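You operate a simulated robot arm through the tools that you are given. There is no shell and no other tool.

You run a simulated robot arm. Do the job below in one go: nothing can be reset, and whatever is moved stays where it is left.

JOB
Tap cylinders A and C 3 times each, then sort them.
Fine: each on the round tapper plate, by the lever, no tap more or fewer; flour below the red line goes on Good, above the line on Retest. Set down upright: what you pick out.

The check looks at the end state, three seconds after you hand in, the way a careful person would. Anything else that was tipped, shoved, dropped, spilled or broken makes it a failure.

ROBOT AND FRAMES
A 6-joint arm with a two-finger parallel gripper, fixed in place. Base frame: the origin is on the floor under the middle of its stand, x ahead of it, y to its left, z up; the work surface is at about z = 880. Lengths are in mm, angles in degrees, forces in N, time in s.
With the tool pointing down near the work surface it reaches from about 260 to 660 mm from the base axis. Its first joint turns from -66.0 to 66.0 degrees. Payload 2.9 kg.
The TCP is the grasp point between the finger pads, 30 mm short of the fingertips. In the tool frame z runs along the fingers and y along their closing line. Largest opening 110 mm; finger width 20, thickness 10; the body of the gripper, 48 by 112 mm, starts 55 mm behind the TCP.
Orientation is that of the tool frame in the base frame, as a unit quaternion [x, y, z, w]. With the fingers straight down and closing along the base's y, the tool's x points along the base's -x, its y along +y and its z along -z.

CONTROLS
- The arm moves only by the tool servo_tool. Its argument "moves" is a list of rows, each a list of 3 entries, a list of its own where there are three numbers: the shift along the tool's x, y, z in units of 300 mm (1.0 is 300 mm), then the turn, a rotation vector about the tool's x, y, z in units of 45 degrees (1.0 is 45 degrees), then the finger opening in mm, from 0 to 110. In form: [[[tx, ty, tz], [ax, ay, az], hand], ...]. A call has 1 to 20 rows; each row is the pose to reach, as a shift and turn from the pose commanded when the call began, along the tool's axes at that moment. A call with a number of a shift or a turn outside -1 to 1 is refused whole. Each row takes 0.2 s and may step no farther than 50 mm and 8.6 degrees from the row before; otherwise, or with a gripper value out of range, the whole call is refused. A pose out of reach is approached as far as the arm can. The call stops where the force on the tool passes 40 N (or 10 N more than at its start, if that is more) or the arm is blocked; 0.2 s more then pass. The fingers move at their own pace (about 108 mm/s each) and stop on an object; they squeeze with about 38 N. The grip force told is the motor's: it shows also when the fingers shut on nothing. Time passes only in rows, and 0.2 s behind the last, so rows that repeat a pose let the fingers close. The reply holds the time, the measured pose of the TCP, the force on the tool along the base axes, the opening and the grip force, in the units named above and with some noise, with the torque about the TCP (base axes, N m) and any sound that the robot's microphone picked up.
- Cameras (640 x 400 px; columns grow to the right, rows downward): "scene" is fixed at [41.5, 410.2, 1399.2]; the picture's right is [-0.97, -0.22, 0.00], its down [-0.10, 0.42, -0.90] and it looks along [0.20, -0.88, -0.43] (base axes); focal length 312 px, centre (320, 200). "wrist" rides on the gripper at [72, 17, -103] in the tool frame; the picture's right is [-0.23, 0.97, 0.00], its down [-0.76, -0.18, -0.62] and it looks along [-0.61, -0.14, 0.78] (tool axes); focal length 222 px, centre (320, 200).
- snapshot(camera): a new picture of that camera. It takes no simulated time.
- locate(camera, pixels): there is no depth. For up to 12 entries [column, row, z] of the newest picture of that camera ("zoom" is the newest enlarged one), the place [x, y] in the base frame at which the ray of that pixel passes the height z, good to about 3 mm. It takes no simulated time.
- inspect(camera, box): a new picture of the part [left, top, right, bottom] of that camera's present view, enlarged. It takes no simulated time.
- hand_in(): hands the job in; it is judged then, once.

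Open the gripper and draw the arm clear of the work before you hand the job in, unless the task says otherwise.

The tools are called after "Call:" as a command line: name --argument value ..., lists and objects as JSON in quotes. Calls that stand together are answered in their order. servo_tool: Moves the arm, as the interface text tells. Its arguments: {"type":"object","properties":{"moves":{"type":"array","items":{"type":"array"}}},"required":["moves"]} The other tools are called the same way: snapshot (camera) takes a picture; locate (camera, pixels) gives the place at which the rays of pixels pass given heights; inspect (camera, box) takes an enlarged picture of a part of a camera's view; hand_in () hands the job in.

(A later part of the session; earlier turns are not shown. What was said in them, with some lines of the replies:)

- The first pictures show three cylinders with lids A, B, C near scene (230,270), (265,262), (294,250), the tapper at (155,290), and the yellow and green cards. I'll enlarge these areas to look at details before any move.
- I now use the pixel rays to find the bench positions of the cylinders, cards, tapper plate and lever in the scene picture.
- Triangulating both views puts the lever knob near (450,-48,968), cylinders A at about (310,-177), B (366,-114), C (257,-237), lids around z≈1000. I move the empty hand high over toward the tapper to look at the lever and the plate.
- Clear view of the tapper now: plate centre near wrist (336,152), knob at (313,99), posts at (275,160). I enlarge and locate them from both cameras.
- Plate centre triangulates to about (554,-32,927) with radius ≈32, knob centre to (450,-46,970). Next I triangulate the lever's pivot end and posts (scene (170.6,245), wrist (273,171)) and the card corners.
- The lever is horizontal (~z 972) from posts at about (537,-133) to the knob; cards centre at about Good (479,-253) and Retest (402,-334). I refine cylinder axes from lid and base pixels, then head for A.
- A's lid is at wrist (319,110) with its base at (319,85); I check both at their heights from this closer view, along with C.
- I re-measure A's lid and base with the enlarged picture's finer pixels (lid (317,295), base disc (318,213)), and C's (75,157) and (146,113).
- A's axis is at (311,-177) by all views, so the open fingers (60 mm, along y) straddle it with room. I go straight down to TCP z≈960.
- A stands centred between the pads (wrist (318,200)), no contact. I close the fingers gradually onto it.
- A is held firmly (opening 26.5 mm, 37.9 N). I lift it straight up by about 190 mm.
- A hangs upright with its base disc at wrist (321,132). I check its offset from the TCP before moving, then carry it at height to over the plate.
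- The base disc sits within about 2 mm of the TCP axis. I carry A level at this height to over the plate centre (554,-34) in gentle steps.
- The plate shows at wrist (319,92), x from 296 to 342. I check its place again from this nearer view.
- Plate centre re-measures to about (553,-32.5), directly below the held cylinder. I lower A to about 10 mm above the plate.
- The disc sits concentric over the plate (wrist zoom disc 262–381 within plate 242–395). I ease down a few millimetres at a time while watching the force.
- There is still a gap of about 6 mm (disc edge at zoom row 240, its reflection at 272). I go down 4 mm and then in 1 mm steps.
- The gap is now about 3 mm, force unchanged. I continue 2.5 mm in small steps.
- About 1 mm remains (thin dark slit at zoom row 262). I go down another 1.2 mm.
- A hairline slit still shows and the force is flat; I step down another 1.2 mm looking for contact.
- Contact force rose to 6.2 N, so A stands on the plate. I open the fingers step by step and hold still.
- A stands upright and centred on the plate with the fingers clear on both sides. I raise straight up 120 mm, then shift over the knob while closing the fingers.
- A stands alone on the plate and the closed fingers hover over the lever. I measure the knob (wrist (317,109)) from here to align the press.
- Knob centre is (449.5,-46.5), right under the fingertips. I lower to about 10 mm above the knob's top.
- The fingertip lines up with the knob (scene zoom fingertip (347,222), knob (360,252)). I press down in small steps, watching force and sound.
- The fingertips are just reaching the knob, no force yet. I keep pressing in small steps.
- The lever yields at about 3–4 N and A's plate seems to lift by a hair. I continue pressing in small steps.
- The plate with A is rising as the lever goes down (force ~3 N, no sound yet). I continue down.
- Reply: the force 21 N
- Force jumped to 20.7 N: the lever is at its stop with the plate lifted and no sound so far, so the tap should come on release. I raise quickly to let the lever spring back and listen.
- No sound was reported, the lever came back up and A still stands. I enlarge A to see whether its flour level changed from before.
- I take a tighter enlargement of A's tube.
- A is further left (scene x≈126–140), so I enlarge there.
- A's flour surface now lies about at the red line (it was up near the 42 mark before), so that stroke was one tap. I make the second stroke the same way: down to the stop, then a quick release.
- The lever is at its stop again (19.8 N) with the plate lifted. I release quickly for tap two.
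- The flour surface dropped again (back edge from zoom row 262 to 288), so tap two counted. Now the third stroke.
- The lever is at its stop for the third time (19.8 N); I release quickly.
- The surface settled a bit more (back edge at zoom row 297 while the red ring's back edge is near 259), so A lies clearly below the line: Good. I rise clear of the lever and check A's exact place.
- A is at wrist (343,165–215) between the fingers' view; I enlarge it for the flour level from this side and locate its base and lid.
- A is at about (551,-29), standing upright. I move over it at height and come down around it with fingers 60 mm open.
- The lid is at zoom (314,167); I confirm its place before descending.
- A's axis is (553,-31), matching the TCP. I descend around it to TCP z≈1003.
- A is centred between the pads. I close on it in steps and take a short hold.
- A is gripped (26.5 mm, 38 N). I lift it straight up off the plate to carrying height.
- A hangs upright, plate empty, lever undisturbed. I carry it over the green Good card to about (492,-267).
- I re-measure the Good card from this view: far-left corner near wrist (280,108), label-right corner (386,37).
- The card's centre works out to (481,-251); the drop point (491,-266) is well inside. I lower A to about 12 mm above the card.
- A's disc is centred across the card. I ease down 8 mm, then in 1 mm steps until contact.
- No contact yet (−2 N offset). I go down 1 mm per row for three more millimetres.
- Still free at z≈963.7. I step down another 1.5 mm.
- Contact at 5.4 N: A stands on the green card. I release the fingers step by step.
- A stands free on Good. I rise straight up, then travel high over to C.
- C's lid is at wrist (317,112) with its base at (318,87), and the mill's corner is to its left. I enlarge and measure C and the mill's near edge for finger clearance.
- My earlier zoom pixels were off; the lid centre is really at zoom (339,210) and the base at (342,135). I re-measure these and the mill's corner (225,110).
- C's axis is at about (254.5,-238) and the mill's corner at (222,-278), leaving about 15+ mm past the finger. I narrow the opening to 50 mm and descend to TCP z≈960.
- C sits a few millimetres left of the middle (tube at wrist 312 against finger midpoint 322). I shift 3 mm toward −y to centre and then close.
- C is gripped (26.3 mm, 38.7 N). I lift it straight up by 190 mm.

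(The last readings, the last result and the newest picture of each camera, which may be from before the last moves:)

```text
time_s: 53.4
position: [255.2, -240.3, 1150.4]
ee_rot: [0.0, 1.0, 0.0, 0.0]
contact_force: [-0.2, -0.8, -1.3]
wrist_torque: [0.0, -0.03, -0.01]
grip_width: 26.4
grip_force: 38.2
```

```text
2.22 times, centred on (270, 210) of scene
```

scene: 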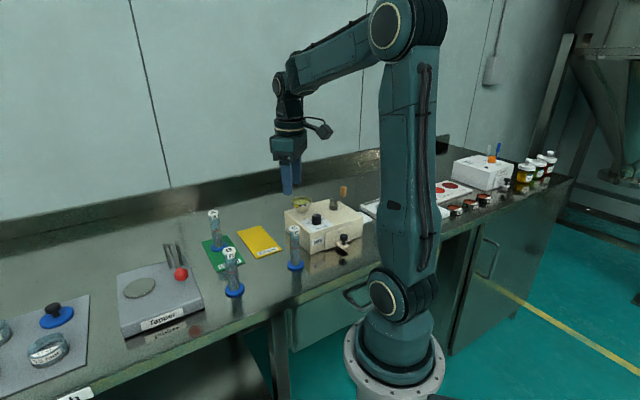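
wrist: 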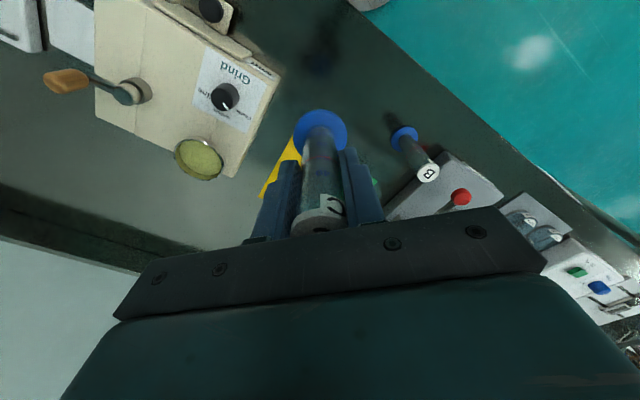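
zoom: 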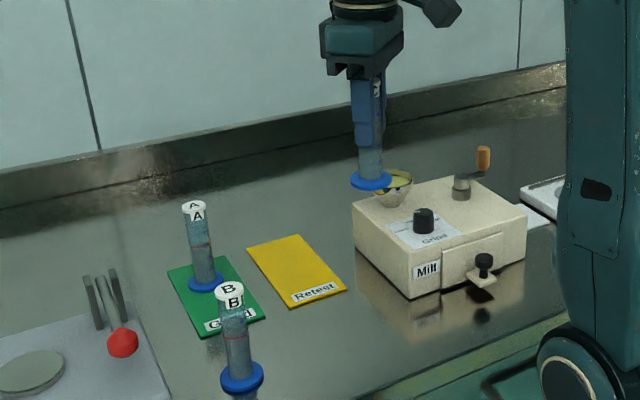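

C is held upright and everything else is in place. I carry it level to over the plate centre (554,-34).

Call:
servo_tool --moves '[[[-0.03, 0.021, 0], [0, 0, 0], 0], [[-0.09, 0.062, 0], [0, 0, 0], 0], [[-0.17, 0.118, 0], [0, 0, 0], 0], [[-0.26, 0.18, 0], [0, 0, 0], 0], [[-0.35, 0.242, 0], [0, 0, 0], 0], [[-0.44, 0.305, 0], [0, 0, 0], 0], [[-0.53, 0.367, 0], [0, 0, 0], 0], [[-0.62, 0.429, 0], [0, 0, 0], 0], [[-0.71, 0.491, 0], [0, 0, 0], 0], [[-0.8, 0.554, 0], [0, 0, 0], 0], [[-0.88, 0.609, 0], [0, 0, 0], 0], [[-0.94, 0.651, 0], [0, 0, 0], 0], [[-0.98, 0.678, 0], [0, 0, 0], 0], [[-0.997, 0.69, 0], [0, 0, 0], 0]]'

Call:
inspect --camera "wrist" --box '[240, 40, 400, 200]'

Call:
inspect --camera "scene" --box '[80, 150, 260, 320]'

```text
time_s: 56.4
position: [553.0, -34.0, 1148.8]
ee_rot: [0.0, 1.0, 0.001, 0.0]
contact_force: [-0.3, -0.4, -1.7]
wrist_torque: [0.03, 0.02, 0.04]
grip_width: 26.3
grip_force: 38.2
```

```text
2.50 times, centred on (320, 120) of wrist
```

zoom: 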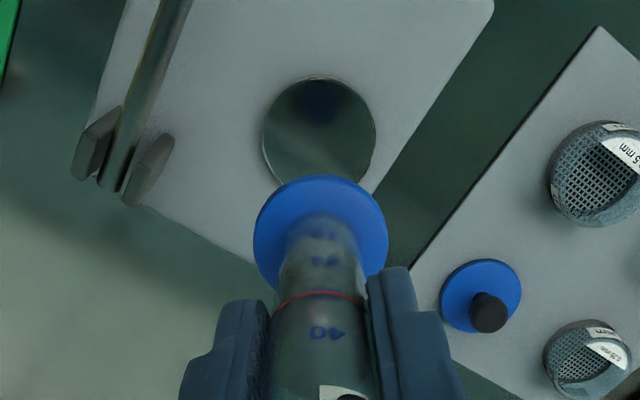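

```text
2.35 times, centred on (170, 235) of scene
```

zoom: 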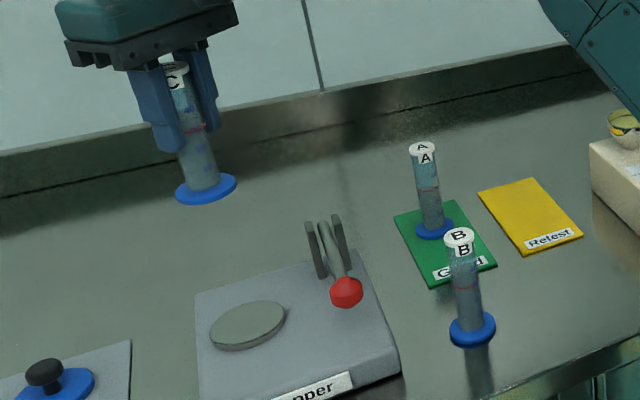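

C hangs above the plate, aligned (plate zoom centre 319, disc 320). I lower it to about 9 mm above the plate.

Call:
servo_tool --moves '[[[0, 0, 0.04], [0, 0, 0], 0], [[0, 0, 0.12], [0, 0, 0], 0], [[0, 0, 0.22], [0, 0, 0], 0], [[0, 0, 0.32], [0, 0, 0], 0], [[0, 0, 0.4], [0, 0, 0], 0], [[0, 0, 0.44], [0, 0, 0], 0], [[0, 0, 0.457], [0, 0, 0], 0]]'

Call:
inspect --camera "scene" --box '[120, 255, 190, 315]'

Call:
inspect --camera "wrist" --box '[240, 60, 400, 220]'

```text
time_s: 58.0
position: [553.8, -33.9, 1012.9]
ee_rot: [0.0, 1.0, 0.001, 0.0]
contact_force: [-0.5, -0.8, -1.2]
wrist_torque: [-0.01, -0.02, 0.0]
grip_width: 26.5
grip_force: 38.4
```

```text
6.67 times, centred on (155, 285) of scene
```

zoom: 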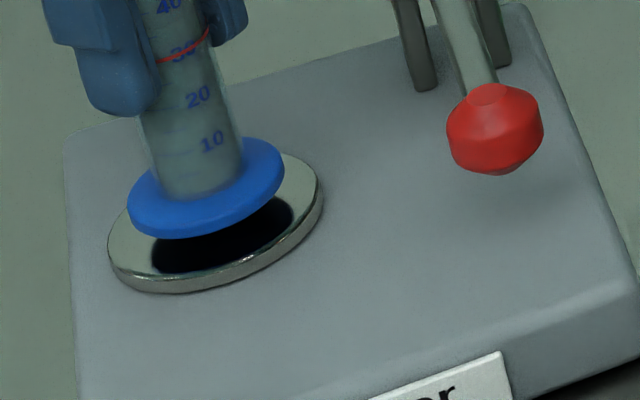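

```text
2.50 times, centred on (320, 140) of wrist
```

zoom: 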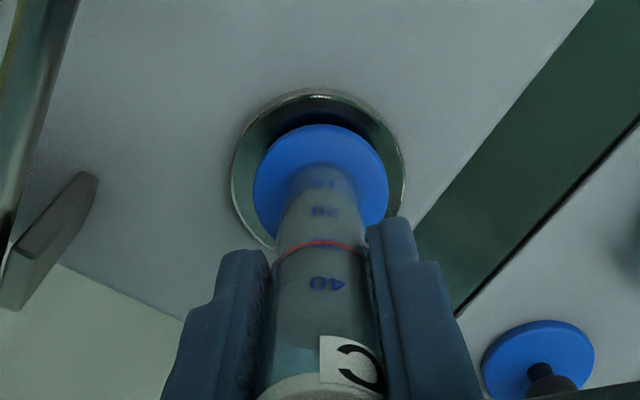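

The same picture as with A: concentric and about 9 mm above contact. I ease down 7 mm, then small steps.

Call:
servo_tool --moves '[[[0, 0, 0.01], [0, 0, 0], 0], [[0, 0, 0.018], [0, 0, 0], 0], [[0, 0, 0.024], [0, 0, 0], 0], [[0, 0, 0.027], [0, 0, 0], 0]]'

Call:
inspect --camera "scene" --box '[120, 255, 190, 315]'

```text
time_s: 59.0
position: [554.3, -35.0, 1003.0]
ee_rot: [0.001, 1.0, 0.0, 0.0]
contact_force: [-0.1, -0.1, -0.9]
wrist_torque: [0.03, 0.0, 0.0]
grip_width: 26.4
grip_force: 38.4
```

```text
6.67 times, centred on (155, 285) of scene
```

zoom: 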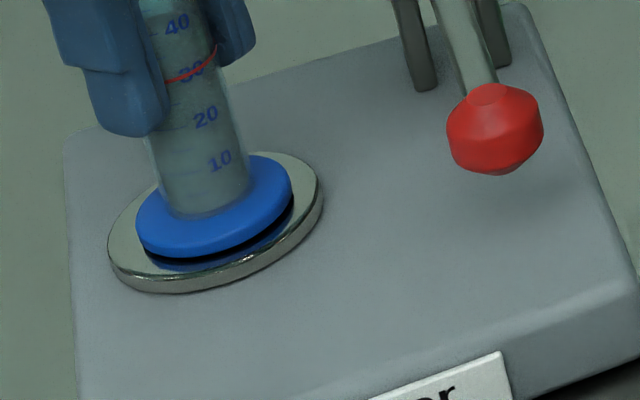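

About 1 mm is left, no contact force yet. I step down 1.5 mm more slowly.

Call:
servo_tool --moves '[[[0, 0, 0.002], [0, 0, 0], 0], [[0, 0, 0.004], [0, 0, 0], 0], [[0, 0, 0.005], [0, 0, 0], 0]]'

```text
time_s: 59.8
position: [554.1, -34.4, 1003.4]
ee_rot: [0.0, 1.0, 0.0, 0.001]
contact_force: [-1.3, -1.2, 4.5]
wrist_torque: [-0.01, 0.12, 0.01]
grip_width: 26.6
grip_force: 38.1
```

Contact at 4.5 N: C stands on the plate. I open the fingers step by step.

Call:
servo_tool --moves '[[[0, 0, -0.002], [0, 0, 0], 26], [[0, 0, -0.002], [0, 0, 0], 30], [[0, 0, -0.002], [0, 0, 0], 36], [[0, 0, -0.002], [0, 0, 0], 46], [[0, 0, -0.002], [0, 0, 0], 60]]'

Call:
inspect --camera "scene" --box '[110, 205, 210, 315]'

```text
time_s: 61.0
position: [553.7, -33.8, 1003.4]
ee_rot: [0.0, 1.0, 0.0, 0.0]
contact_force: [0.5, 0.7, 0.4]
wrist_torque: [0.0, 0.02, 0.01]
grip_width: 60.2
grip_force: 0.1
```

```text
3.64 times, centred on (160, 260) of scene
```

zoom: 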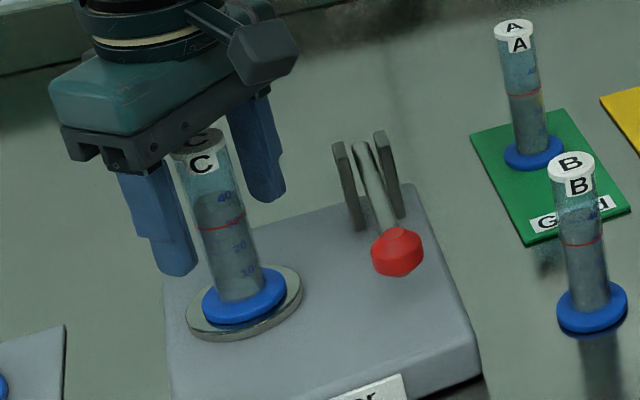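

C stands centred on the plate. I rise straight up and move over the knob, closing the fingers as before.

Call:
servo_tool --moves '[[[0, 0, -0.04], [0, 0, 0], 60], [[0, 0, -0.12], [0, 0, 0], 60], [[0, 0, -0.22], [0, 0, 0], 60], [[0, 0, -0.32], [0, 0, 0], 60], [[0, 0, -0.4], [0, 0, 0], 60], [[0.06, -0.01, -0.4], [0, 0, 0], 60], [[0.16, -0.02, -0.4], [0, 0, 0], 60], [[0.26, -0.03, -0.4], [0, 0, 0], 30], [[0.33, -0.038, -0.4], [0, 0, 0], 0], [[0.347, -0.04, -0.4], [0, 0, 0], 0], [[0.347, -0.04, -0.4], [0, 0, 0], 0]]'

Call:
inspect --camera "wrist" --box '[240, 70, 400, 220]'

Call:
inspect --camera "scene" --box '[107, 238, 157, 272]'

Call:
inspect --camera "scene" --box '[80, 160, 260, 320]'

```text
time_s: 63.4
position: [449.7, -46.0, 1123.4]
ee_rot: [0.0, 1.0, 0.0, 0.0]
contact_force: [0.6, -0.2, -0.7]
wrist_torque: [-0.03, -0.02, 0.0]
grip_width: 0.0
grip_force: 37.4
```

```text
2.67 times, centred on (320, 145) of wrist
```

zoom: 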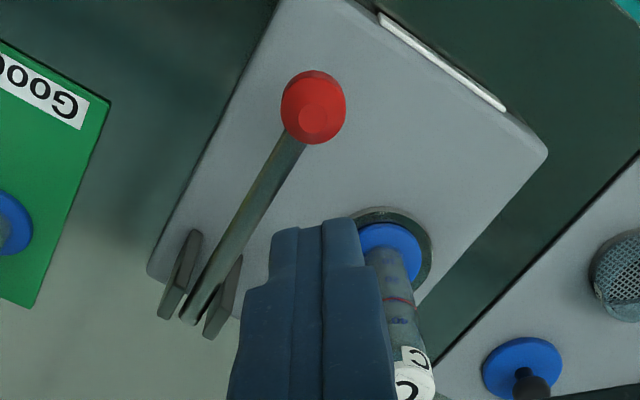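

```text
11.76 times, centred on (132, 255) of scene
```

zoom: 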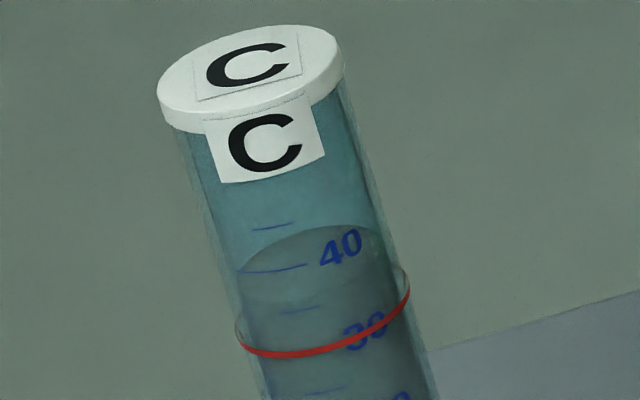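

```text
2.50 times, centred on (170, 240) of scene
```

zoom: 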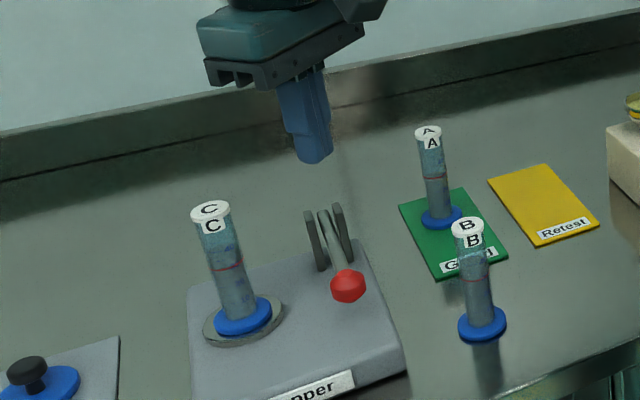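

C is untapped with its surface's back edge at zoom row 225 (ring's back edge ~259). The knob is in the same place as before, so I lower to the pre-press height.

Call:
servo_tool --moves '[[[0, 0, 0.06], [0, 0, 0], 0], [[0, 0, 0.16], [0, 0, 0], 0], [[0, 0, 0.25], [0, 0, 0], 0], [[0, 0, 0.3], [0, 0, 0], 0], [[0, 0, 0.31], [0, 0, 0], 0]]'

Call:
inspect --camera "scene" --box '[107, 228, 207, 302]'

```text
time_s: 64.6
position: [450.1, -46.0, 1029.3]
ee_rot: [0.0, 1.0, 0.001, 0.0]
contact_force: [0.2, 0.5, -0.5]
wrist_torque: [-0.03, 0.02, 0.0]
grip_width: 0.2
grip_force: 37.8
```

```text
5.41 times, centred on (157, 265) of scene
```

zoom: 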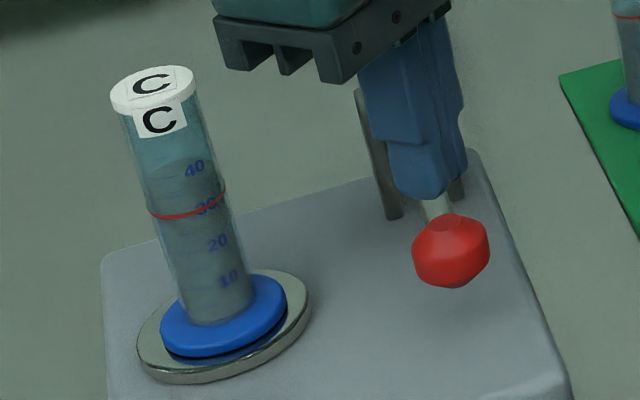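

The fingertips are lined up over the knob as for A. First stroke for C: press to the stop.

Call:
servo_tool --moves '[[[0, 0, 0.04], [0, 0, 0], 0], [[0, 0, 0.07], [0, 0, 0], 0], [[0, 0, 0.1], [0, 0, 0], 0], [[0, 0, 0.12], [0, 0, 0], 0], [[0, 0, 0.14], [0, 0, 0], 0], [[0, 0, 0.15], [0, 0, 0], 0], [[0, 0, 0.158], [0, 0, 0], 0], [[0, 0, 0.158], [0, 0, 0], 0]]'

Call:
inspect --camera "scene" --box '[107, 238, 207, 302]'

```text
time_s: 66.4
position: [451.2, -45.3, 983.1]
ee_rot: [0.0, 1.0, 0.0, 0.003]
contact_force: [-3.2, 1.7, 20.5]
wrist_torque: [-0.11, -0.03, -0.03]
grip_width: 0.2
grip_force: 38.1
```

```text
6.25 times, centred on (157, 270) of scene
```

zoom: 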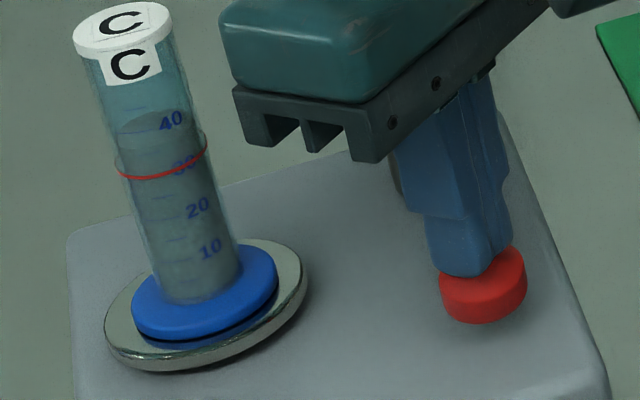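

The lever is at its stop (20.5 N). I release quickly for C's first tap.

Call:
servo_tool --moves '[[[0, 0, -0.158], [0, 0, 0], 0], [[0, 0, -0.158], [0, 0, 0], 0], [[0, 0, -0.158], [0, 0, 0], 0]]'

Call:
inspect --camera "scene" --box '[107, 238, 157, 272]'

Call:
inspect --camera "scene" --box '[107, 238, 207, 302]'

```text
time_s: 67.2
position: [450.4, -46.3, 1029.9]
ee_rot: [0.001, 1.0, 0.0, 0.0]
contact_force: [0.4, -0.5, -0.4]
wrist_torque: [0.02, 0.03, 0.0]
grip_width: 0.0
grip_force: 37.7
```

```text
11.76 times, centred on (132, 255) of scene
```

zoom: 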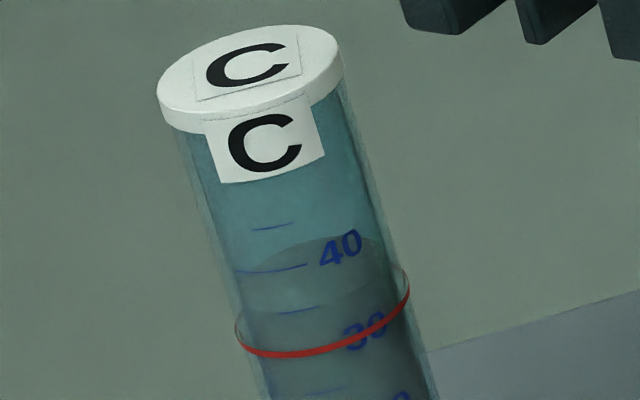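

```text
6.25 times, centred on (157, 270) of scene
```

zoom: 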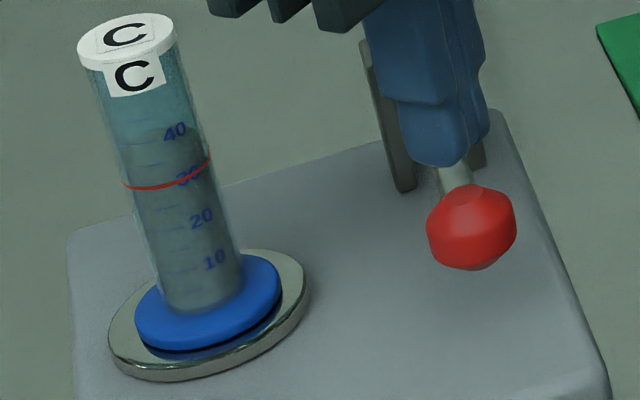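

C's surface dropped from row 225 to about 236: tap one counted. Second stroke: press to the stop.

Call:
servo_tool --moves '[[[0, 0, 0.04], [0, 0, 0], 0], [[0, 0, 0.07], [0, 0, 0], 0], [[0, 0, 0.1], [0, 0, 0], 0], [[0, 0, 0.12], [0, 0, 0], 0], [[0, 0, 0.14], [0, 0, 0], 0], [[0, 0, 0.15], [0, 0, 0], 0], [[0, 0, 0.158], [0, 0, 0], 0], [[0, 0, 0.158], [0, 0, 0], 0]]'

Call:
inspect --camera "scene" --box '[107, 238, 207, 302]'

```text
time_s: 69.0
position: [449.8, -45.2, 984.4]
ee_rot: [0.0, 1.0, -0.001, 0.001]
contact_force: [-1.4, 0.0, 21.4]
wrist_torque: [-0.19, -0.07, -0.04]
grip_width: 0.0
grip_force: 37.6
```

```text
6.25 times, centred on (157, 270) of scene
```

zoom: 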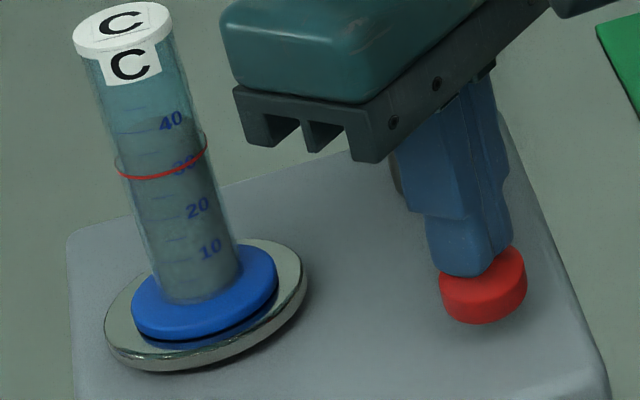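

At the stop (21.4 N) again; I release quickly for tap two.

Call:
servo_tool --moves '[[[0, 0, -0.158], [0, 0, 0], 0], [[0, 0, -0.158], [0, 0, 0], 0], [[0, 0, -0.158], [0, 0, 0], 0]]'

Call:
inspect --camera "scene" --box '[107, 238, 157, 272]'

Call:
inspect --camera "scene" --box '[107, 238, 207, 302]'

```text
time_s: 69.8
position: [449.7, -45.8, 1030.3]
ee_rot: [0.0, 1.0, 0.0, -0.001]
contact_force: [-0.6, 0.4, 0.5]
wrist_torque: [0.04, 0.02, -0.01]
grip_width: 0.1
grip_force: 37.7
```

```text
11.76 times, centred on (132, 255) of scene
```

zoom: 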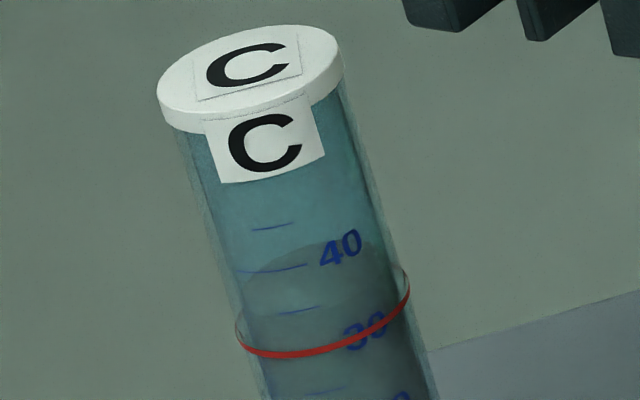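

```text
6.25 times, centred on (157, 270) of scene
```

zoom: 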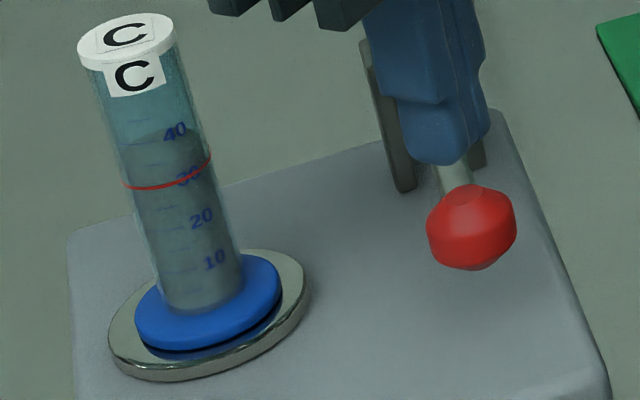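

C's surface went a little lower again (back edge ~240). Third stroke: press to the stop.

Call:
servo_tool --moves '[[[0, 0, 0.04], [0, 0, 0], 0], [[0, 0, 0.07], [0, 0, 0], 0], [[0, 0, 0.1], [0, 0, 0], 0], [[0, 0, 0.12], [0, 0, 0], 0], [[0, 0, 0.14], [0, 0, 0], 0], [[0, 0, 0.15], [0, 0, 0], 0], [[0, 0, 0.158], [0, 0, 0], 0], [[0, 0, 0.158], [0, 0, 0], 0]]'

Call:
inspect --camera "scene" --box '[107, 238, 207, 302]'

```text
time_s: 71.6
position: [450.2, -46.4, 984.8]
ee_rot: [0.001, 1.0, -0.001, 0.002]
contact_force: [-2.4, -2.9, 20.9]
wrist_torque: [-0.25, -0.07, -0.02]
grip_width: 0.0
grip_force: 37.4
```

```text
6.25 times, centred on (157, 270) of scene
```

zoom: 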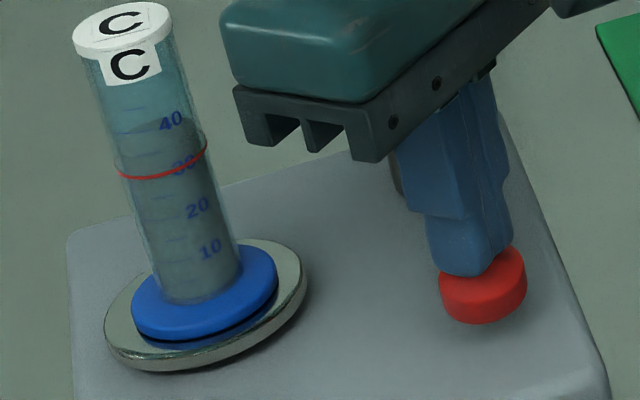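

At the stop (20.9 N); I release quickly for C's third and last tap.

Call:
servo_tool --moves '[[[0, 0, -0.158], [0, 0, 0], 0], [[0, 0, -0.158], [0, 0, 0], 0], [[0, 0, -0.158], [0, 0, 0], 0]]'

Call:
inspect --camera "scene" --box '[107, 238, 157, 272]'

Call:
inspect --camera "scene" --box '[107, 238, 207, 302]'

Call:
inspect --camera "scene" --box '[190, 205, 250, 265]'

```text
time_s: 72.4
position: [450.9, -46.4, 1028.3]
ee_rot: [-0.001, 1.0, 0.0, 0.0]
contact_force: [1.1, -0.1, 0.5]
wrist_torque: [-0.01, -0.02, -0.01]
grip_width: 0.0
grip_force: 37.6
```

```text
11.76 times, centred on (132, 255) of scene
```

zoom: 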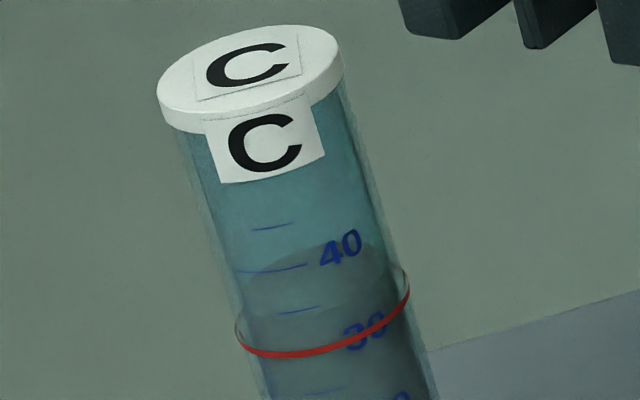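

```text
6.25 times, centred on (157, 270) of scene
```

zoom: 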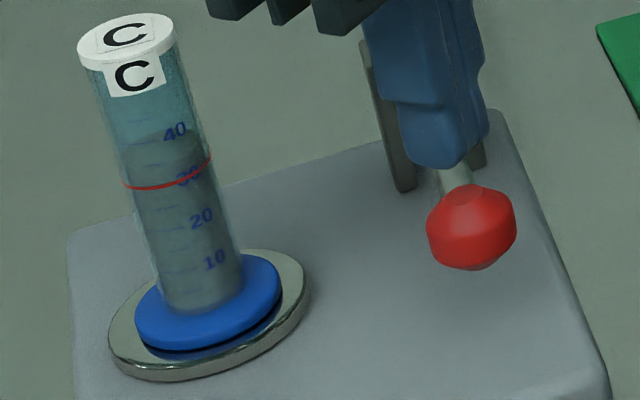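

```text
6.67 times, centred on (220, 235) of scene
```

zoom: 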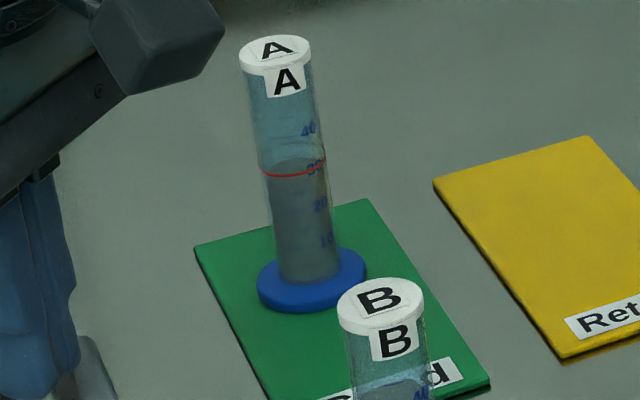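

After 3 taps C's surface back edge is at row ~241, above the ring's back (~259, hidden inside the flour), so C goes on Retest; A shows the ring's back edge free above its flour, so Good holds. I rise from the lever and open the fingers.

Call:
servo_tool --moves '[[[0, 0, -0.06], [0, 0, 0], 0], [[0, 0, -0.16], [0, 0, 0], 0], [[0, 0, -0.26], [0, 0, 0], 10], [[0, 0, -0.32], [0, 0, 0], 40], [[0, 0, -0.32], [0, 0, 0], 60], [[0, 0, -0.32], [0, 0, 0], 60]]'

Call:
inspect --camera "scene" --box '[107, 238, 157, 272]'

Call:
inspect --camera "scene" --box '[205, 208, 235, 240]'

Call:
snapshot --camera "wrist"

```text
time_s: 73.8
position: [450.9, -46.0, 1126.2]
ee_rot: [0.001, 1.0, 0.0, 0.001]
contact_force: [-0.5, -0.8, -0.1]
wrist_torque: [0.0, 0.01, 0.0]
grip_width: 59.9
grip_force: 0.0
```

```text
11.76 times, centred on (132, 255) of scene
```

zoom: 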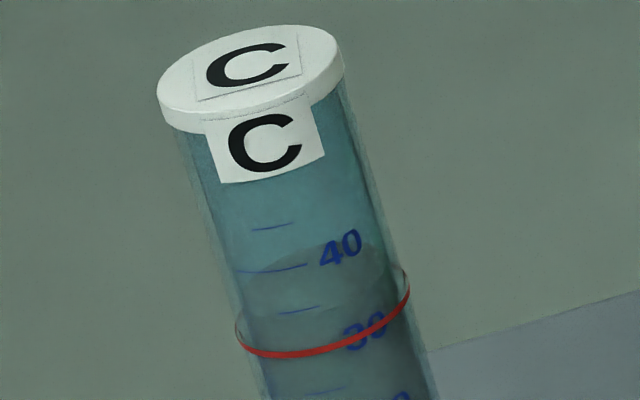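

```text
12.50 times, centred on (220, 224) of scene
```

zoom: 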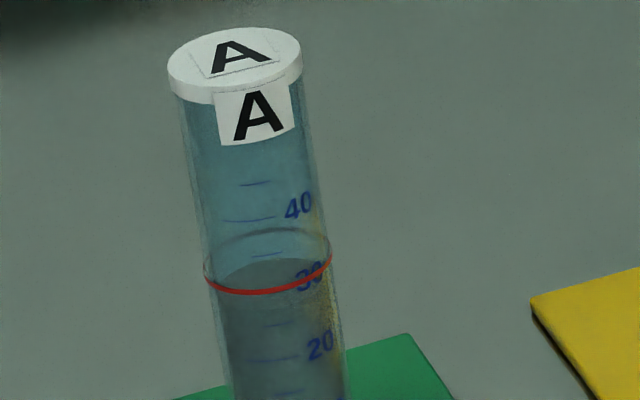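

```text
taken
```

wrist: 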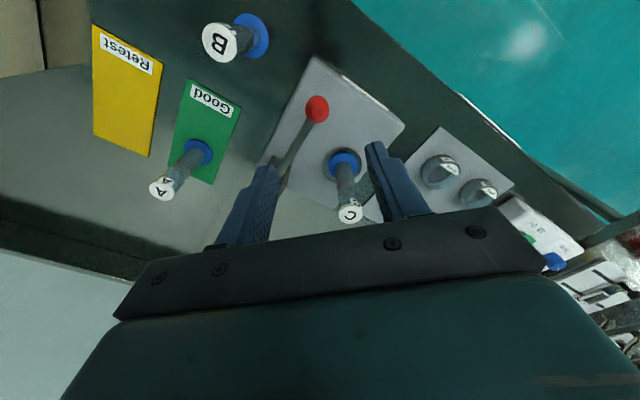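

Both levels are clear: A's flour is below the ring, C's above it. I move over C and check its position.

Call:
servo_tool --moves '[[[-0.08, 0.012, 0], [0, 0, 0], 60], [[-0.18, 0.026, 0], [0, 0, 0], 60], [[-0.28, 0.041, 0], [0, 0, 0], 60], [[-0.34, 0.048, 0], [0, 0, 0], 60], [[-0.34, 0.048, 0], [0, 0, 0], 60]]'

Call:
inspect --camera "wrist" --box '[230, 60, 410, 240]'

Call:
locate --camera "zoom" --pixels '[[314, 167, 1043], [315, 85, 930]]'

```text
time_s: 75.0
position: [552.1, -31.7, 1125.8]
ee_rot: [-0.001, 1.0, 0.0, 0.001]
contact_force: [-0.4, 0.2, 0.4]
wrist_torque: [-0.01, 0.0, -0.01]
grip_width: 60.1
grip_force: 0.0
```

```text
2.22 times, centred on (320, 150) of wrist
```

zoom: 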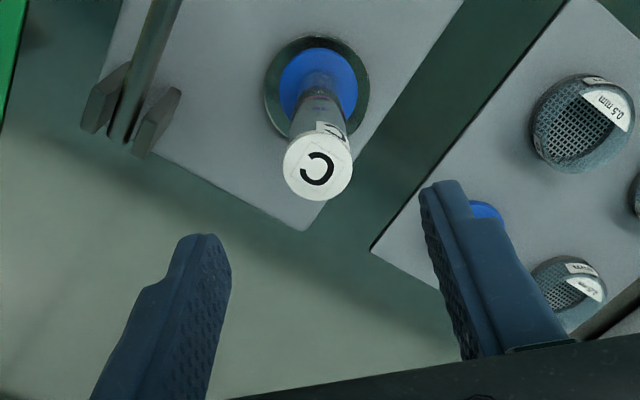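

```text
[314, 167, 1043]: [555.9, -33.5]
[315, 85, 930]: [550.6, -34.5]
```

C's axis is within about 2 mm of the TCP. I descend around it to z≈1003.

Call:
servo_tool --moves '[[[-0.003, 0, 0.08], [0, 0, 0], 60], [[-0.003, 0, 0.18], [0, 0, 0], 60], [[-0.003, 0, 0.28], [0, 0, 0], 60], [[-0.003, 0, 0.35], [0, 0, 0], 60], [[-0.003, 0, 0.39], [0, 0, 0], 60], [[-0.003, 0, 0.41], [0, 0, 0], 60]]'

Call:
snapshot --camera "wrist"

Call:
inspect --camera "scene" --box '[100, 205, 220, 315]'

```text
time_s: 76.4
position: [552.6, -32.2, 1001.8]
ee_rot: [0.001, 1.0, 0.001, 0.0]
contact_force: [-0.4, -0.1, -0.3]
wrist_torque: [-0.04, -0.01, 0.02]
grip_width: 59.9
grip_force: 0.0
```

```text
taken
```

wrist: 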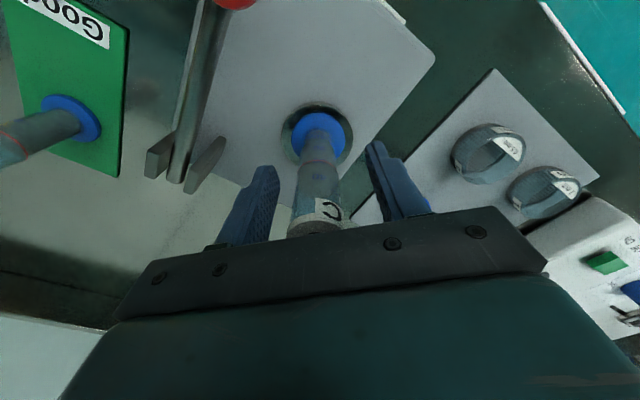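

```text
3.64 times, centred on (160, 260) of scene
```

zoom: 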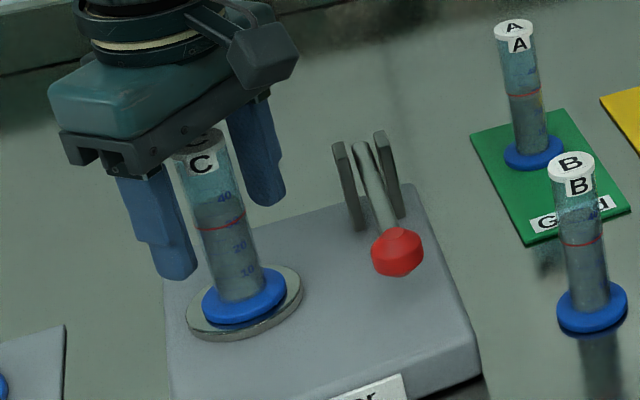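

C stands between the pads with clearance on each side. I close on it in steps.

Call:
servo_tool --moves '[[[0, 0, 0], [0, 0, 0], 45], [[0, 0, 0], [0, 0, 0], 35], [[0, 0, 0], [0, 0, 0], 28], [[0, 0, 0], [0, 0, 0], 20], [[0, 0, 0], [0, 0, 0], 10], [[0, 0, 0], [0, 0, 0], 0], [[0, 0, 0], [0, 0, 0], 0]]'

Call:
inspect --camera "scene" --box '[100, 205, 220, 315]'

```text
time_s: 78.0
position: [553.0, -31.2, 1003.2]
ee_rot: [0.0, 1.0, 0.0, 0.0]
contact_force: [-0.3, 0.1, 0.4]
wrist_torque: [0.0, -0.02, 0.03]
grip_width: 26.3
grip_force: 38.0
```

```text
3.64 times, centred on (160, 260) of scene
```

zoom: 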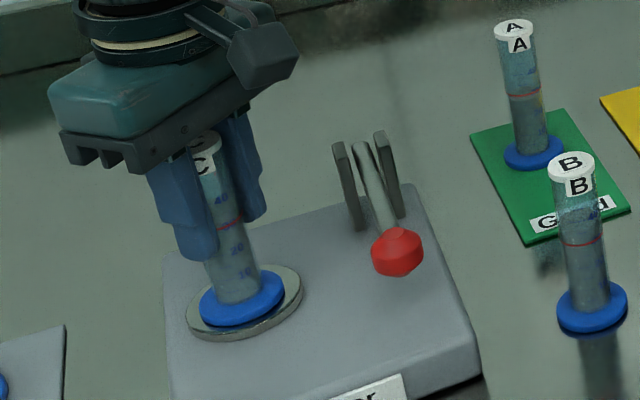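

C is gripped (26.3 mm, 38 N). I lift it straight up to carrying height.

Call:
servo_tool --moves '[[[0, 0, -0.01], [0, 0, 0], 0], [[0, 0, -0.03], [0, 0, 0], 0], [[0, 0, -0.08], [0, 0, 0], 0], [[0, 0, -0.17], [0, 0, 0], 0], [[0, 0, -0.28], [0, 0, 0], 0], [[0, 0, -0.39], [0, 0, 0], 0], [[0, 0, -0.47], [0, 0, 0], 0], [[0, 0, -0.5], [0, 0, 0], 0]]'

Call:
inspect --camera "scene" --box '[80, 150, 260, 320]'

```text
time_s: 79.8
position: [552.8, -31.9, 1152.7]
ee_rot: [0.0, 1.0, 0.0, 0.0]
contact_force: [-0.3, 0.0, -0.7]
wrist_torque: [0.03, -0.03, 0.0]
grip_width: 26.5
grip_force: 38.0
```

```text
2.35 times, centred on (170, 235) of scene
```

zoom: 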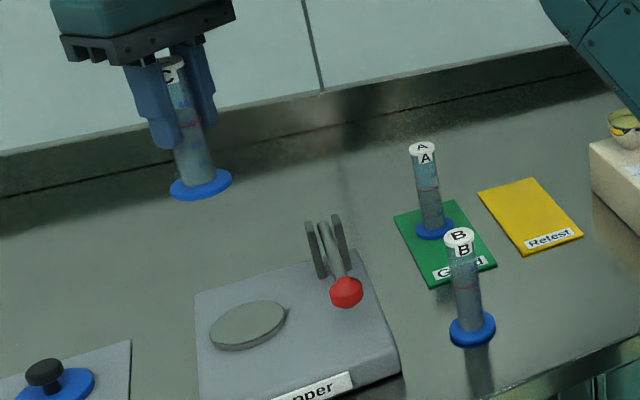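

C is off the plate, all else undisturbed. I carry it level toward the yellow Retest card, ending near (406,-329).

Call:
servo_tool --moves '[[[0.015, -0.03, 0], [0, 0, 0], 0], [[0.045, -0.09, 0], [0, 0, 0], 0], [[0.084, -0.17, 0], [0, 0, 0], 0], [[0.129, -0.26, 0], [0, 0, 0], 0], [[0.173, -0.35, 0], [0, 0, 0], 0], [[0.218, -0.44, 0], [0, 0, 0], 0], [[0.262, -0.53, 0], [0, 0, 0], 0], [[0.307, -0.62, 0], [0, 0, 0], 0], [[0.351, -0.71, 0], [0, 0, 0], 0], [[0.396, -0.8, 0], [0, 0, 0], 0], [[0.436, -0.88, 0], [0, 0, 0], 0], [[0.465, -0.94, 0], [0, 0, 0], 0], [[0.485, -0.98, 0], [0, 0, 0], 0], [[0.49, -0.99, 0], [0, 0, 0], 0]]'

Call:
snapshot --camera "wrist"

Call:
inspect --camera "scene" --box '[180, 120, 340, 300]'

```text
time_s: 82.8
position: [405.7, -329.0, 1153.6]
ee_rot: [0.0, 1.0, 0.0, 0.0]
contact_force: [0.4, -0.8, -1.0]
wrist_torque: [0.02, -0.01, -0.01]
grip_width: 26.3
grip_force: 38.1
```

```text
taken
```

wrist: 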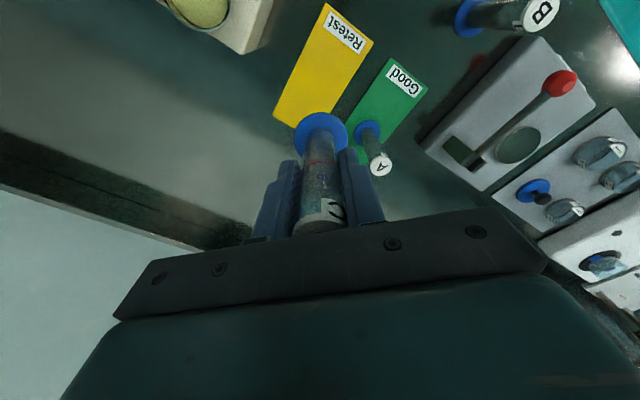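

```text
2.22 times, centred on (260, 210) of scene
```

zoom: 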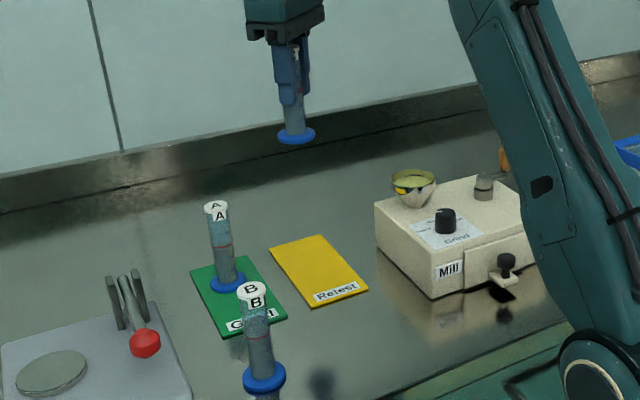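

The Retest card shows in the wrist view with corners near (325,3), (374,43), (274,117). I measure these to fix its centre.

Call:
locate --camera "wrist" --pixels '[[325, 3, 882], [374, 43, 882], [274, 117, 882], [321, 132, 1075]]'

Call:
inspect --camera "wrist" --box '[240, 0, 440, 170]'

Call:
snapshot --camera "scene"

Call:
locate --camera "scene" --pixels '[[237, 231, 882], [260.5, 225.5, 882], [282, 249, 882], [257.5, 257.5, 882]]'

```text
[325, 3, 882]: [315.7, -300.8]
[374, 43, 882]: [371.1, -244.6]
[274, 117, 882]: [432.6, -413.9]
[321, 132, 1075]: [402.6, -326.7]
```

```text
2.35 times, centred on (340, 85) of wrist
```

zoom: 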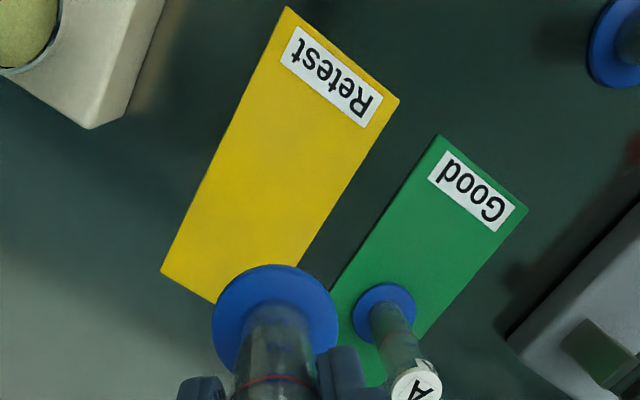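

```text
taken
```

scene: 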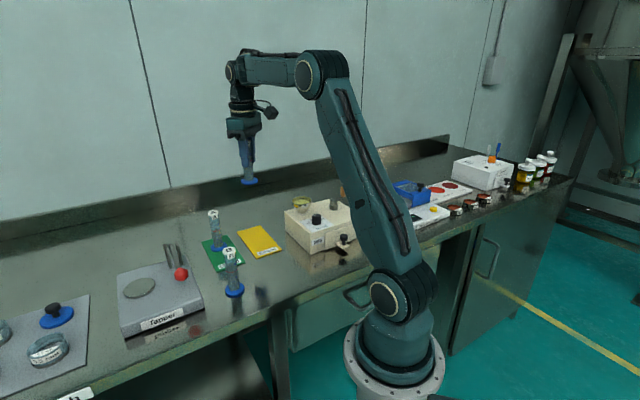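

```text
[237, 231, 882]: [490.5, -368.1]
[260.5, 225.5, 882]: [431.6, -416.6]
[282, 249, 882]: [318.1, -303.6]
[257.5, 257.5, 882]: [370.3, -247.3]
```

The Retest card's centre is (402,-332). Before lowering I check where the mill's bowl is relative to the wrist camera housing, which will ride near (330,-315).

Call:
locate --camera "scene" --pixels '[[301, 204, 980], [301, 204, 1000], [301, 204, 1020], [285, 217, 940], [285, 217, 960]]'

Call:
locate --camera "wrist" --pixels '[[202, 5, 980], [202, 5, 1000], [202, 5, 1020], [242, 52, 940], [242, 52, 960]]'

```text
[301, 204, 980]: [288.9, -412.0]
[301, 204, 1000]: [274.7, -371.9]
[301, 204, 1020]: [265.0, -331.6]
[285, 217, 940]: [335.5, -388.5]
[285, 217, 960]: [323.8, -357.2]
```

```text
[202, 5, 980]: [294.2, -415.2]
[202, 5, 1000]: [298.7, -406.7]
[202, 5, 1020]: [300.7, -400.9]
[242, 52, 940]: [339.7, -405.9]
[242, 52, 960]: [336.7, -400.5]
```

The bowl is at about (290,-410) with rim near z 980, well clear of everything. I centre over the card and lower C to about 12 mm above it.

Call:
servo_tool --moves '[[[0.013, -0.012, 0.03], [0, 0, 0], 0], [[0.013, -0.012, 0.12], [0, 0, 0], 0], [[0.013, -0.012, 0.23], [0, 0, 0], 0], [[0.013, -0.012, 0.34], [0, 0, 0], 0], [[0.013, -0.012, 0.45], [0, 0, 0], 0], [[0.013, -0.012, 0.53], [0, 0, 0], 0], [[0.013, -0.012, 0.58], [0, 0, 0], 0], [[0.013, -0.012, 0.593], [0, 0, 0], 0]]'

Call:
snapshot --camera "wrist"

Call:
inspect --camera "scene" --box '[210, 180, 310, 275]'

```text
time_s: 84.6
position: [401.6, -332.9, 974.5]
ee_rot: [-0.001, 1.0, 0.0, 0.0]
contact_force: [0.1, 0.0, -0.3]
wrist_torque: [0.03, 0.02, 0.01]
grip_width: 26.3
grip_force: 37.2
```

```text
taken
```

wrist: 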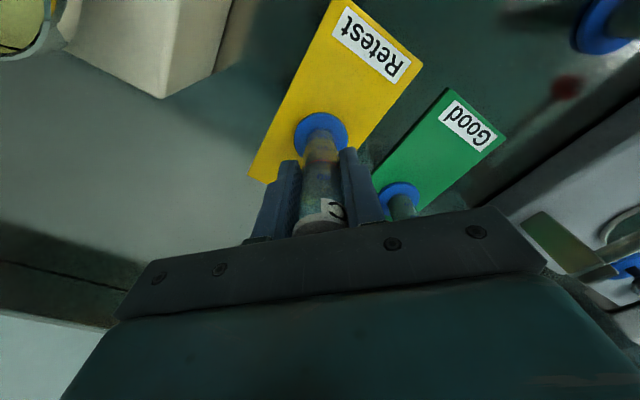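

```text
4.21 times, centred on (260, 228) of scene
```

zoom: 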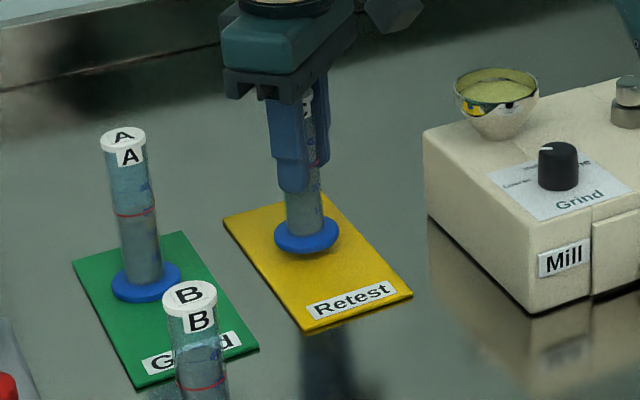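

C is centred over the yellow card. I ease down 9 mm.

Call:
servo_tool --moves '[[[0, 0, 0.01], [0, 0, 0], 0], [[0, 0, 0.02], [0, 0, 0], 0], [[0, 0, 0.027], [0, 0, 0], 0], [[0, 0, 0.031], [0, 0, 0], 0]]'

Call:
inspect --camera "scene" --box '[235, 215, 295, 260]'

```text
time_s: 85.6
position: [401.4, -332.0, 965.7]
ee_rot: [0.0, 1.0, 0.0, 0.0]
contact_force: [-0.3, 0.0, -1.1]
wrist_torque: [-0.01, -0.04, -0.01]
grip_width: 26.5
grip_force: 37.9
```

```text
8.89 times, centred on (265, 238) of scene
```

zoom: 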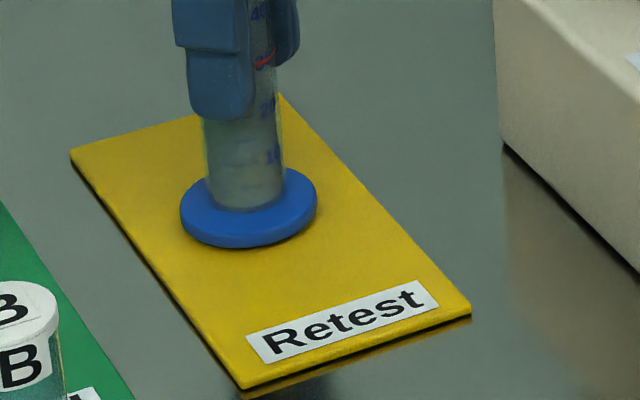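

Still no contact at z≈965.7. I step down about 1.5 mm at a time.

Call:
servo_tool --moves '[[[0, 0, 0.003], [0, 0, 0], 0], [[0, 0, 0.006], [0, 0, 0], 0], [[0, 0, 0.006], [0, 0, 0], 0]]'

```text
time_s: 86.4
position: [401.2, -332.5, 963.0]
ee_rot: [0.0, 1.0, 0.001, 0.001]
contact_force: [0.4, -0.2, -1.5]
wrist_torque: [-0.06, -0.01, 0.01]
grip_width: 26.4
grip_force: 37.9
```

No contact yet at z≈963–964; another 1.2 mm.

Call:
servo_tool --moves '[[[0, 0, 0.002], [0, 0, 0], 0], [[0, 0, 0.004], [0, 0, 0], 0], [[0, 0, 0.004], [0, 0, 0], 0]]'

```text
time_s: 87.2
position: [400.4, -332.5, 963.5]
ee_rot: [0.0, 1.0, -0.001, 0.001]
contact_force: [-0.7, 0.7, 9.9]
wrist_torque: [0.13, 0.13, 0.01]
grip_width: 26.4
grip_force: 37.8
```

Contact at 9.9 N: C stands on the card. I ease back up half a millimetre or so and open the fingers step by step.

Call:
servo_tool --moves '[[[0, 0, -0.002], [0, 0, 0], 0], [[0, 0, -0.002], [0, 0, 0], 26], [[0, 0, -0.002], [0, 0, 0], 30], [[0, 0, -0.002], [0, 0, 0], 36], [[0, 0, -0.002], [0, 0, 0], 46], [[0, 0, -0.002], [0, 0, 0], 60]]'

Call:
inspect --camera "scene" --box '[210, 180, 310, 275]'

Call:
snapshot --camera "wrist"

```text
time_s: 88.6
position: [401.1, -331.6, 963.4]
ee_rot: [0.0, 1.0, 0.0, 0.0]
contact_force: [0.0, 0.2, 0.1]
wrist_torque: [0.01, -0.02, -0.02]
grip_width: 59.9
grip_force: 0.1
```

```text
4.21 times, centred on (260, 228) of scene
```

zoom: 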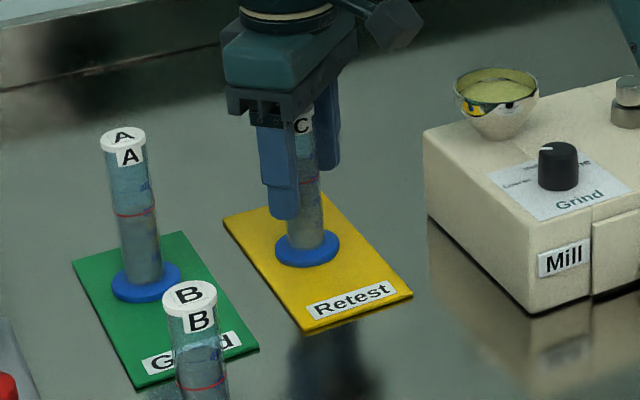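

```text
taken
```

wrist: 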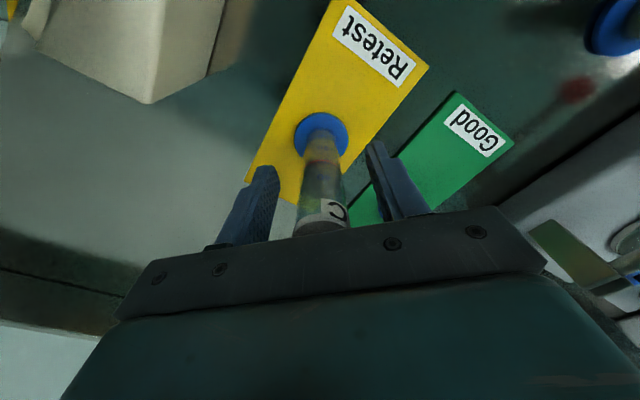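

C stands free on Retest with the fingers open on both sides. I rise straight up well clear and open the hand fully once above.

Call:
servo_tool --moves '[[[0, 0, -0.04], [0, 0, 0], 60], [[0, 0, -0.13], [0, 0, 0], 60], [[0, 0, -0.25], [0, 0, 0], 60], [[0, 0, -0.38], [0, 0, 0], 60], [[0, 0, -0.51], [0, 0, 0], 60], [[0, 0, -0.64], [0, 0, 0], 60], [[0, 0, -0.77], [0, 0, 0], 80], [[0, 0, -0.88], [0, 0, 0], 110], [[0.05, 0.1, -0.95], [0, 0, 0], 110], [[0.1, 0.22, -0.98], [0, 0, 0], 110], [[0.15, 0.34, -0.98], [0, 0, 0], 110], [[0.18, 0.44, -0.98], [0, 0, 0], 110], [[0.2, 0.48, -0.98], [0, 0, 0], 110]]'

Call:
snapshot --camera "wrist"

Call:
snapshot --camera "scene"

Call:
inspect --camera "scene" --box '[190, 195, 310, 305]'

Call:
inspect --camera "scene" --box '[245, 200, 275, 230]'

```text
time_s: 91.4
position: [341.8, -188.9, 1256.4]
ee_rot: [0.002, 1.0, 0.001, 0.0]
contact_force: [-0.3, -0.3, 0.8]
wrist_torque: [0.02, -0.01, -0.02]
grip_width: 109.9
grip_force: 0.1
```

```text
taken
```

wrist: 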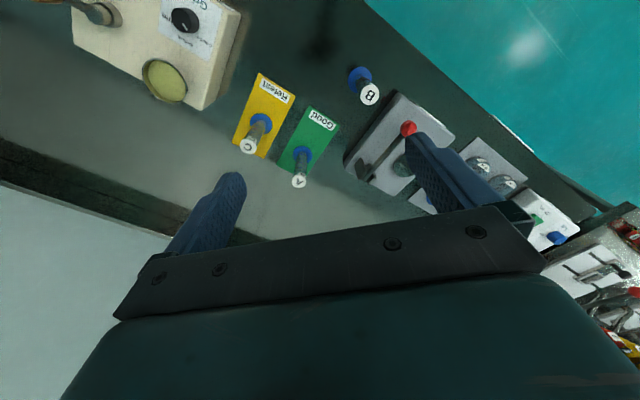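

```text
taken
```

scene: 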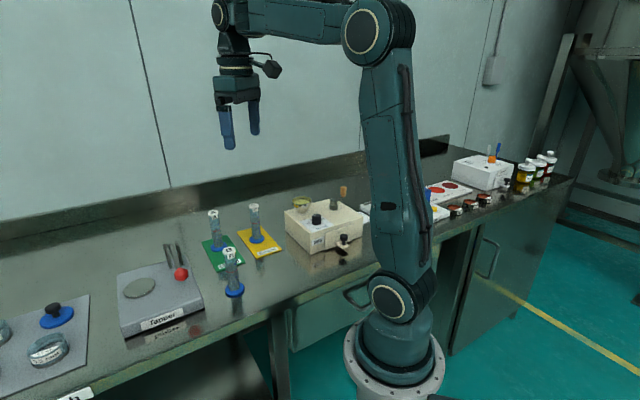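

```text
3.64 times, centred on (250, 250) of scene
```

zoom: 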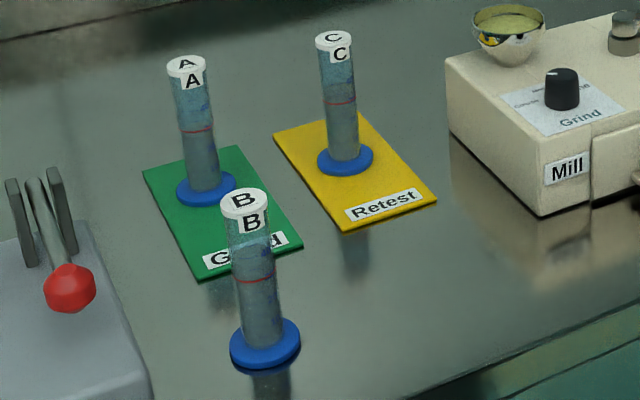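

```text
13.33 times, centred on (260, 215) of scene
```

zoom: 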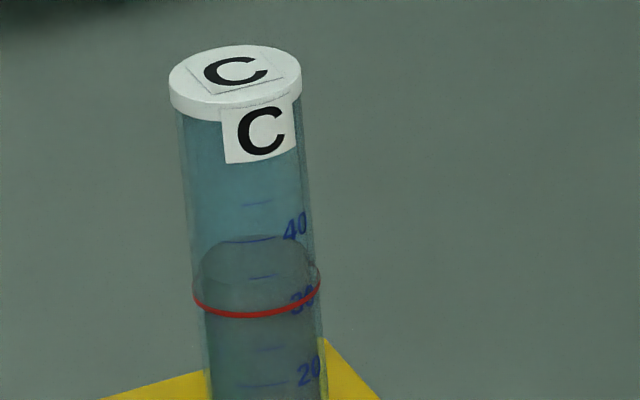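

The final pictures show A on Good with flour below its ring and C on Retest with flour above its ring (surface ahead of the ring at zoom rows 235–285 against ring front 315). B, the tapper and the mill are untouched, and the hand is open and clear, so I hand in.

Call:
hand_in

```text
The job is handed in.
```

I tapped cylinders A and C three times each and sorted them. A is on Good and C is on Retest, both standing upright.

- **Taps:** I pressed the lever three times for each cylinder, down to its stop and then released it quickly. The microphone reported no sound, so I counted taps by watching the flour. It dropped visibly after every tap except C's third, where the change was too small to be sure of. The lever's travel and force were the same on all six presses.
- **A:** after three taps the flour is clearly below the red line.
- **C:** after three taps the flour is still a few millimetres above the red line.

In the final pictures B, the tapper and the mill are in place, with nothing tipped or spilled. I opened the gripper and moved the arm clear before handing in.
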